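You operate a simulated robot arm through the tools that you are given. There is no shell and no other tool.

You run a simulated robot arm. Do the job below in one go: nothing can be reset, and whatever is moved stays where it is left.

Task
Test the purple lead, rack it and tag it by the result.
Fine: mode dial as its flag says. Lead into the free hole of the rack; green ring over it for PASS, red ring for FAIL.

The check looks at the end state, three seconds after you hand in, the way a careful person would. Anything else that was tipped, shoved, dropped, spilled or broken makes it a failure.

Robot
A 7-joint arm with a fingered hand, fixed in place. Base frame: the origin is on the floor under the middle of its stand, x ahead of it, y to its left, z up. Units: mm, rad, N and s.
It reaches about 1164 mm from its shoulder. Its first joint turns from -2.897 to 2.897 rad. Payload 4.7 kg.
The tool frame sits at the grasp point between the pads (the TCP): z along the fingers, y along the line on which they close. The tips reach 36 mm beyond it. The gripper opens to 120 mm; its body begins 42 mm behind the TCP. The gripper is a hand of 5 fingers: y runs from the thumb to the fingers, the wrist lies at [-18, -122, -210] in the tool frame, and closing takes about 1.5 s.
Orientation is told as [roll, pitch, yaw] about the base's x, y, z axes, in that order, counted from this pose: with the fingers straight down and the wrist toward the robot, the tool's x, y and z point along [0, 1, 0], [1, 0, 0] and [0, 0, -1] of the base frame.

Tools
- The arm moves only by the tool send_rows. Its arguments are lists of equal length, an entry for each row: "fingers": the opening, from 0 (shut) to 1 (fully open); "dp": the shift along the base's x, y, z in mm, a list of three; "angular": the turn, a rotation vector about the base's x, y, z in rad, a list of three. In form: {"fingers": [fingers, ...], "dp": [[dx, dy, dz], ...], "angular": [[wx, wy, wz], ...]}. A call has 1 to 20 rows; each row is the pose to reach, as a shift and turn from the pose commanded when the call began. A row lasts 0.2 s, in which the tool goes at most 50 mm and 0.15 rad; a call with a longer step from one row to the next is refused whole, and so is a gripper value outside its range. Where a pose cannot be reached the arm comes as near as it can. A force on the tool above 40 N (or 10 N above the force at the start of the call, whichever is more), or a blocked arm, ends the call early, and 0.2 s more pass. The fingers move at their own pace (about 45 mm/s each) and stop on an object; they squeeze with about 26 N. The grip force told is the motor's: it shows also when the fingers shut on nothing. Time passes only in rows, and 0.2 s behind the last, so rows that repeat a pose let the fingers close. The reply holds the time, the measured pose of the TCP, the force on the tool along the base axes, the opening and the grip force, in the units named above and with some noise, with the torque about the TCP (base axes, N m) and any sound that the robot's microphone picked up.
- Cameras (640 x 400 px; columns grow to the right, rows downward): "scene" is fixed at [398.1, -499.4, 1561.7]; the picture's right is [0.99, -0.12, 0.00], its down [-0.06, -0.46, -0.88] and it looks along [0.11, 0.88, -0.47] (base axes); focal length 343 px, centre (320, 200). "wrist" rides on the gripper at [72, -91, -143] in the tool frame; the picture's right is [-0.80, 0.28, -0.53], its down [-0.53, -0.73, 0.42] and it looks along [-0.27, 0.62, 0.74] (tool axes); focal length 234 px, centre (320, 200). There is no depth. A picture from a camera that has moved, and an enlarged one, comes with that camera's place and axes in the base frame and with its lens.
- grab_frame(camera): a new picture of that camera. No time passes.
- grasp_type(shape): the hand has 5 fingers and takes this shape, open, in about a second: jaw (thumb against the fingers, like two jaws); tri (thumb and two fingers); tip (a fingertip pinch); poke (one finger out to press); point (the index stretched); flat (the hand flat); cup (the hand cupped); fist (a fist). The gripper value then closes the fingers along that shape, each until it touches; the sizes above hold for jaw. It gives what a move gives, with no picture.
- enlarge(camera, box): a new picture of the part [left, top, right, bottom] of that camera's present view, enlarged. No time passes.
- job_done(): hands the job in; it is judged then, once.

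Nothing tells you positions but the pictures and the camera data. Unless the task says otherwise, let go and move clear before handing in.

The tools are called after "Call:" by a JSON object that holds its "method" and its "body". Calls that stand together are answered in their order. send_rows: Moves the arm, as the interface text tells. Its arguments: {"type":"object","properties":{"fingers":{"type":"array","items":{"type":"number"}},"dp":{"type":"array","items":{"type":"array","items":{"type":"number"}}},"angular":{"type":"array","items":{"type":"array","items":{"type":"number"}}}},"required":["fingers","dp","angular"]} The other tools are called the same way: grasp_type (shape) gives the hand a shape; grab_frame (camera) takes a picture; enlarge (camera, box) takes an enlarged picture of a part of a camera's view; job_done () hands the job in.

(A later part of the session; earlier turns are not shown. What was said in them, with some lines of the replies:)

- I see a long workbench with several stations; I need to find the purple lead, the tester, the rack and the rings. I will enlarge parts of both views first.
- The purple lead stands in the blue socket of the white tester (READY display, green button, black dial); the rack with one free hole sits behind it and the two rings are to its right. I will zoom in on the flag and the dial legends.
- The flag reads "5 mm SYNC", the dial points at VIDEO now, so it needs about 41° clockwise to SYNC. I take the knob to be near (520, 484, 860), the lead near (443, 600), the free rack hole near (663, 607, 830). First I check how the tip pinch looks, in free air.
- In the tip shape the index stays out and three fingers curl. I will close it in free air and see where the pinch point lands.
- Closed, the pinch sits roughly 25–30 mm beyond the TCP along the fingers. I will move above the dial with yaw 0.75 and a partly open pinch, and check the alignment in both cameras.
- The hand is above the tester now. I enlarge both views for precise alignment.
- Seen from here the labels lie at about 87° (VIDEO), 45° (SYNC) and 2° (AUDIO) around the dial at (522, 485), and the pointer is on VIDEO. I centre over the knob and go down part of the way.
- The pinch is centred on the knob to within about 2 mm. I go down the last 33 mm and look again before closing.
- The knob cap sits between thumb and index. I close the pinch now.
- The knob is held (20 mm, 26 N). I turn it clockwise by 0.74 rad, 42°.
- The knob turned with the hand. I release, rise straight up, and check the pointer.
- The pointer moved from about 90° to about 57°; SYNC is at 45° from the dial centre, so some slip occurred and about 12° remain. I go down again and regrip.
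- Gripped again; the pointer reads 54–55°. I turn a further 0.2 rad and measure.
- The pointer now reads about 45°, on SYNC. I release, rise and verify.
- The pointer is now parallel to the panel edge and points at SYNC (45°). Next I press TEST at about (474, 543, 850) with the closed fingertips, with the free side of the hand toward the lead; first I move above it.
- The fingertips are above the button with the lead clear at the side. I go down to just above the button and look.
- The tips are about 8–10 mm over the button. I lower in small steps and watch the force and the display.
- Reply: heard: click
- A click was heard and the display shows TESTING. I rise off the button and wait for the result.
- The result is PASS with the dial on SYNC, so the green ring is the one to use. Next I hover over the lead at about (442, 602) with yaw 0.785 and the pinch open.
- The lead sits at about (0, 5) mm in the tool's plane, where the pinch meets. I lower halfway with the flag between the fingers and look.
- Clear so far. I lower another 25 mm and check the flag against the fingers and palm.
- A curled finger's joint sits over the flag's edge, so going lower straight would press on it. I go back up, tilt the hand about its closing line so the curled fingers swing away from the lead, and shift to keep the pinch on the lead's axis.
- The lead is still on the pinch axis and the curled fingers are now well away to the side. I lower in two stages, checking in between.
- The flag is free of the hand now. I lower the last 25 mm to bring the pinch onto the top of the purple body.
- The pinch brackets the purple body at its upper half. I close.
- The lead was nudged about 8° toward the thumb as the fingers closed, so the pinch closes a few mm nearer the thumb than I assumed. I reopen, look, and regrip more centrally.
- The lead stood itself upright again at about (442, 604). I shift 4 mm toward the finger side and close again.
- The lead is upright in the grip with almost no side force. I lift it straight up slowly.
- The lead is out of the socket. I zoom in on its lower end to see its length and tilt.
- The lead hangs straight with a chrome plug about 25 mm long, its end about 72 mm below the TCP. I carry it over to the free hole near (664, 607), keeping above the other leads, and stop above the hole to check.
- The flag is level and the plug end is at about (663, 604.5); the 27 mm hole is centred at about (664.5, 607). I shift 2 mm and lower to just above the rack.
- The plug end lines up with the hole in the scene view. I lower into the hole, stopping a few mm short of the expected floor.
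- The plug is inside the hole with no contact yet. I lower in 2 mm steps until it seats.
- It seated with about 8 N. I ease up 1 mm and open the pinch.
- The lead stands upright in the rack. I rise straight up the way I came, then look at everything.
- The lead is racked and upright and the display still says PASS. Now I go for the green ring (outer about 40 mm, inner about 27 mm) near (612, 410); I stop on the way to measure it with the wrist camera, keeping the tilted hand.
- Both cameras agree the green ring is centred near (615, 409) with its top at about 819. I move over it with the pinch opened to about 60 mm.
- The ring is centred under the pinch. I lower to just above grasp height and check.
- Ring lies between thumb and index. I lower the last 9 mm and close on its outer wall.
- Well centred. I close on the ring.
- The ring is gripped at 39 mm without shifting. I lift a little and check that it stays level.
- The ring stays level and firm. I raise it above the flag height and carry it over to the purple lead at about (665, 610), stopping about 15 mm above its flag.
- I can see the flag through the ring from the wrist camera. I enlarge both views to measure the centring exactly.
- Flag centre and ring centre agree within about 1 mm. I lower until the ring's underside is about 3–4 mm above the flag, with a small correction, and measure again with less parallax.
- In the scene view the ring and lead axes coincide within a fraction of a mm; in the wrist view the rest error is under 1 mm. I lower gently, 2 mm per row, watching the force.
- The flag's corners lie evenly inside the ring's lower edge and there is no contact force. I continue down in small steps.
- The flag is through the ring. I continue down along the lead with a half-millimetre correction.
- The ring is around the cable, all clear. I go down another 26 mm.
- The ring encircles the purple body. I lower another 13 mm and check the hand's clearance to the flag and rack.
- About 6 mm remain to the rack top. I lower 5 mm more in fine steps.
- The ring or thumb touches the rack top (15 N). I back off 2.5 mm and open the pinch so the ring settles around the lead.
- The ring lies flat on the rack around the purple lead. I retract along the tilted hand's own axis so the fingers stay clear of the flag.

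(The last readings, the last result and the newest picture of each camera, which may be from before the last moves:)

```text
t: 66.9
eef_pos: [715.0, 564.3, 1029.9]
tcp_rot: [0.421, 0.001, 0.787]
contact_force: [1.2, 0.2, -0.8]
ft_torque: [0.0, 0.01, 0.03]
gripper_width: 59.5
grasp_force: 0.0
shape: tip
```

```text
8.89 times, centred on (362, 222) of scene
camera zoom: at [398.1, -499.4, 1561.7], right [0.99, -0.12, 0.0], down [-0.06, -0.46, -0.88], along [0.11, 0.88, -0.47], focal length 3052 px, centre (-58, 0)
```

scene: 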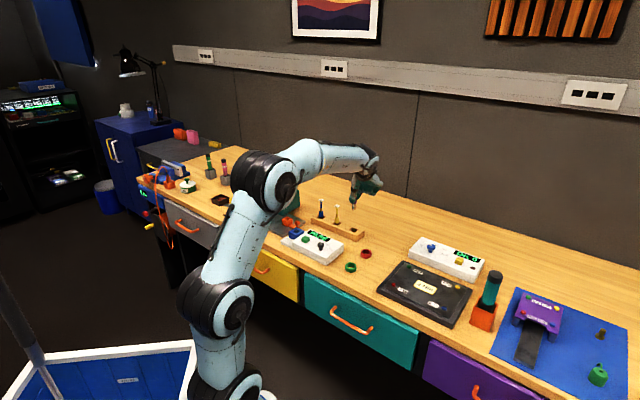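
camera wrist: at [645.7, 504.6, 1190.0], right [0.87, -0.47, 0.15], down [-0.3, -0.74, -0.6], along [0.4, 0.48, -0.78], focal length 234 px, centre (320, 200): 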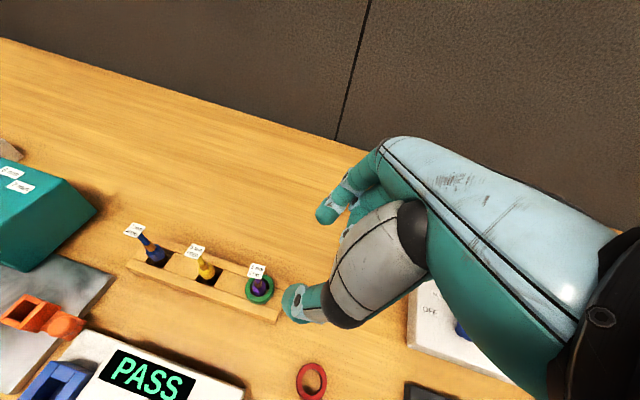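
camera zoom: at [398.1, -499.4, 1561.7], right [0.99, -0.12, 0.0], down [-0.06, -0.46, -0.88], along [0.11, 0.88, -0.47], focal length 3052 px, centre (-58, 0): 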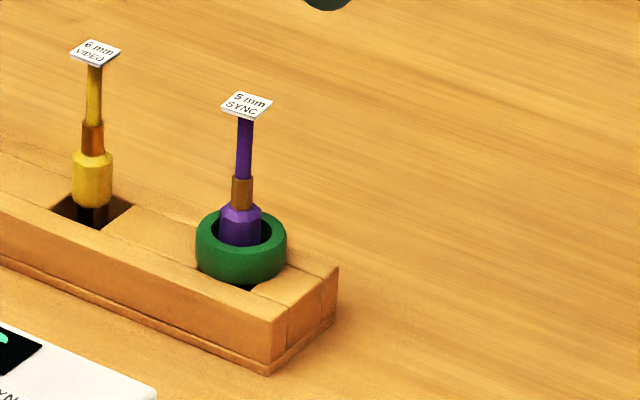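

The lead is racked with the green ring flat around it, and the red ring is untouched. I check the whole scene for anything disturbed, especially near the arm's elbow.

Call:
{"method": "grab_frame", "body": {"camera": "scene"}}

Call:
{"method": "enlarge", "body": {"camera": "scene", "box": [140, 130, 300, 250]}}

Call:
{"method": "enlarge", "body": {"camera": "scene", "box": [308, 225, 348, 258]}}

Call:
{"method": "enlarge", "body": {"camera": "wrist", "box": [120, 210, 310, 320]}}

```text
taken
```

scene: 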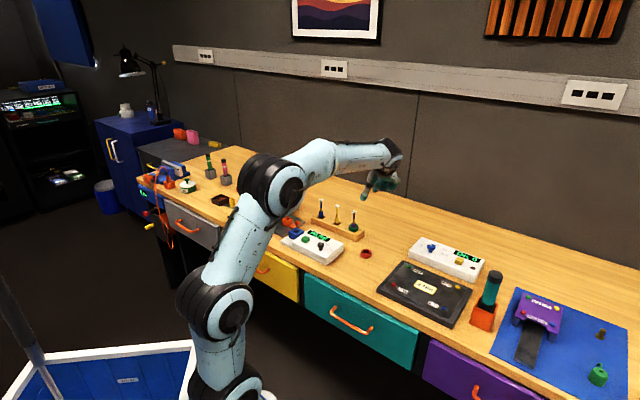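

```text
3.33 times, centred on (220, 190) of scene
camera zoom: at [398.1, -499.4, 1561.7], right [0.99, -0.12, 0.0], down [-0.06, -0.46, -0.88], along [0.11, 0.88, -0.47], focal length 1145 px, centre (653, 233)
```

zoom: 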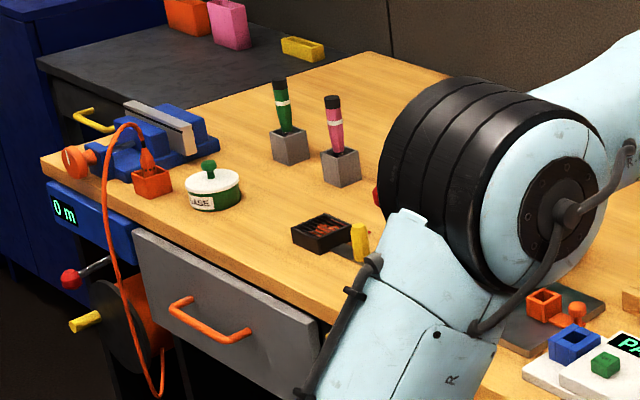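

```text
12.12 times, centred on (328, 242) of scene
camera zoom: at [398.1, -499.4, 1561.7], right [0.99, -0.12, 0.0], down [-0.06, -0.46, -0.88], along [0.11, 0.88, -0.47], focal length 4162 px, centre (223, -303)
```

zoom: 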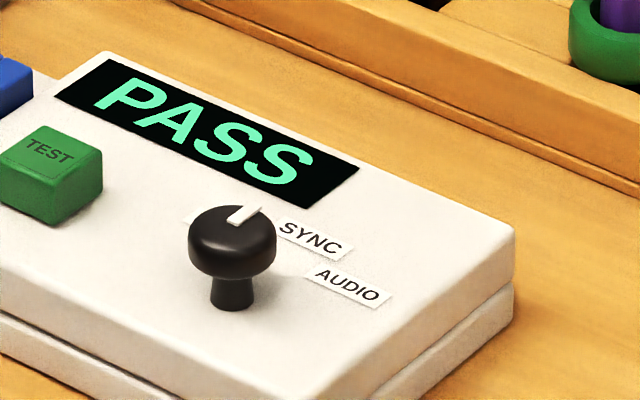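

```text
3.37 times, centred on (215, 265) of wrist
camera zoom: at [645.7, 504.6, 1190.0], right [0.87, -0.47, 0.15], down [-0.3, -0.74, -0.6], along [0.4, 0.48, -0.78], focal length 789 px, centre (674, -19)
```

zoom: 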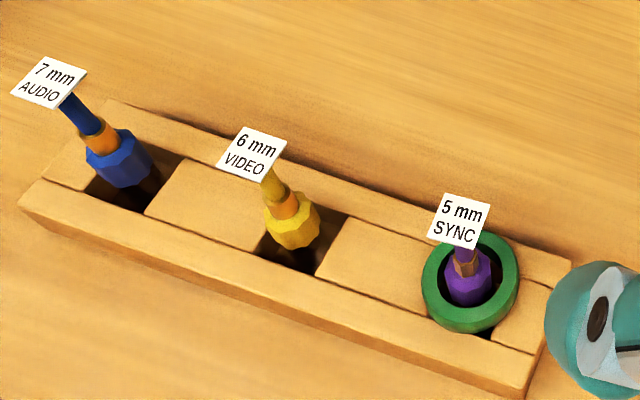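

Everything is in place: dial on SYNC, display PASS, purple lead upright in the formerly free hole with the green ring around it, other leads, red ring and lever unmoved, and the hand well clear. I hand in.

Call:
{"method": "job_done", "body": {}}

```text
The job is handed in.
```

I tested the purple lead, got a PASS, racked it and tagged it with the green ring, then handed the job in.

- **Test:** the lead's flag reads "5 mm SYNC", so I turned the mode dial from VIDEO to SYNC before pressing TEST. The dial slipped about 9° on the first turn. I gripped it again and brought it onto SYNC, and that was its setting when TEST was pressed.
- **Rack:** the lead stands upright in the hole that was free. The blue and yellow leads looked undisturbed.
- **Tag:** the green ring lies flat on the rack around the purple lead. The red ring is where it was.

In the last pictures the hand was clear. The arm's elbow hid most of the teal press to the left of the tester. The red ball on its lever showed in its original spot.
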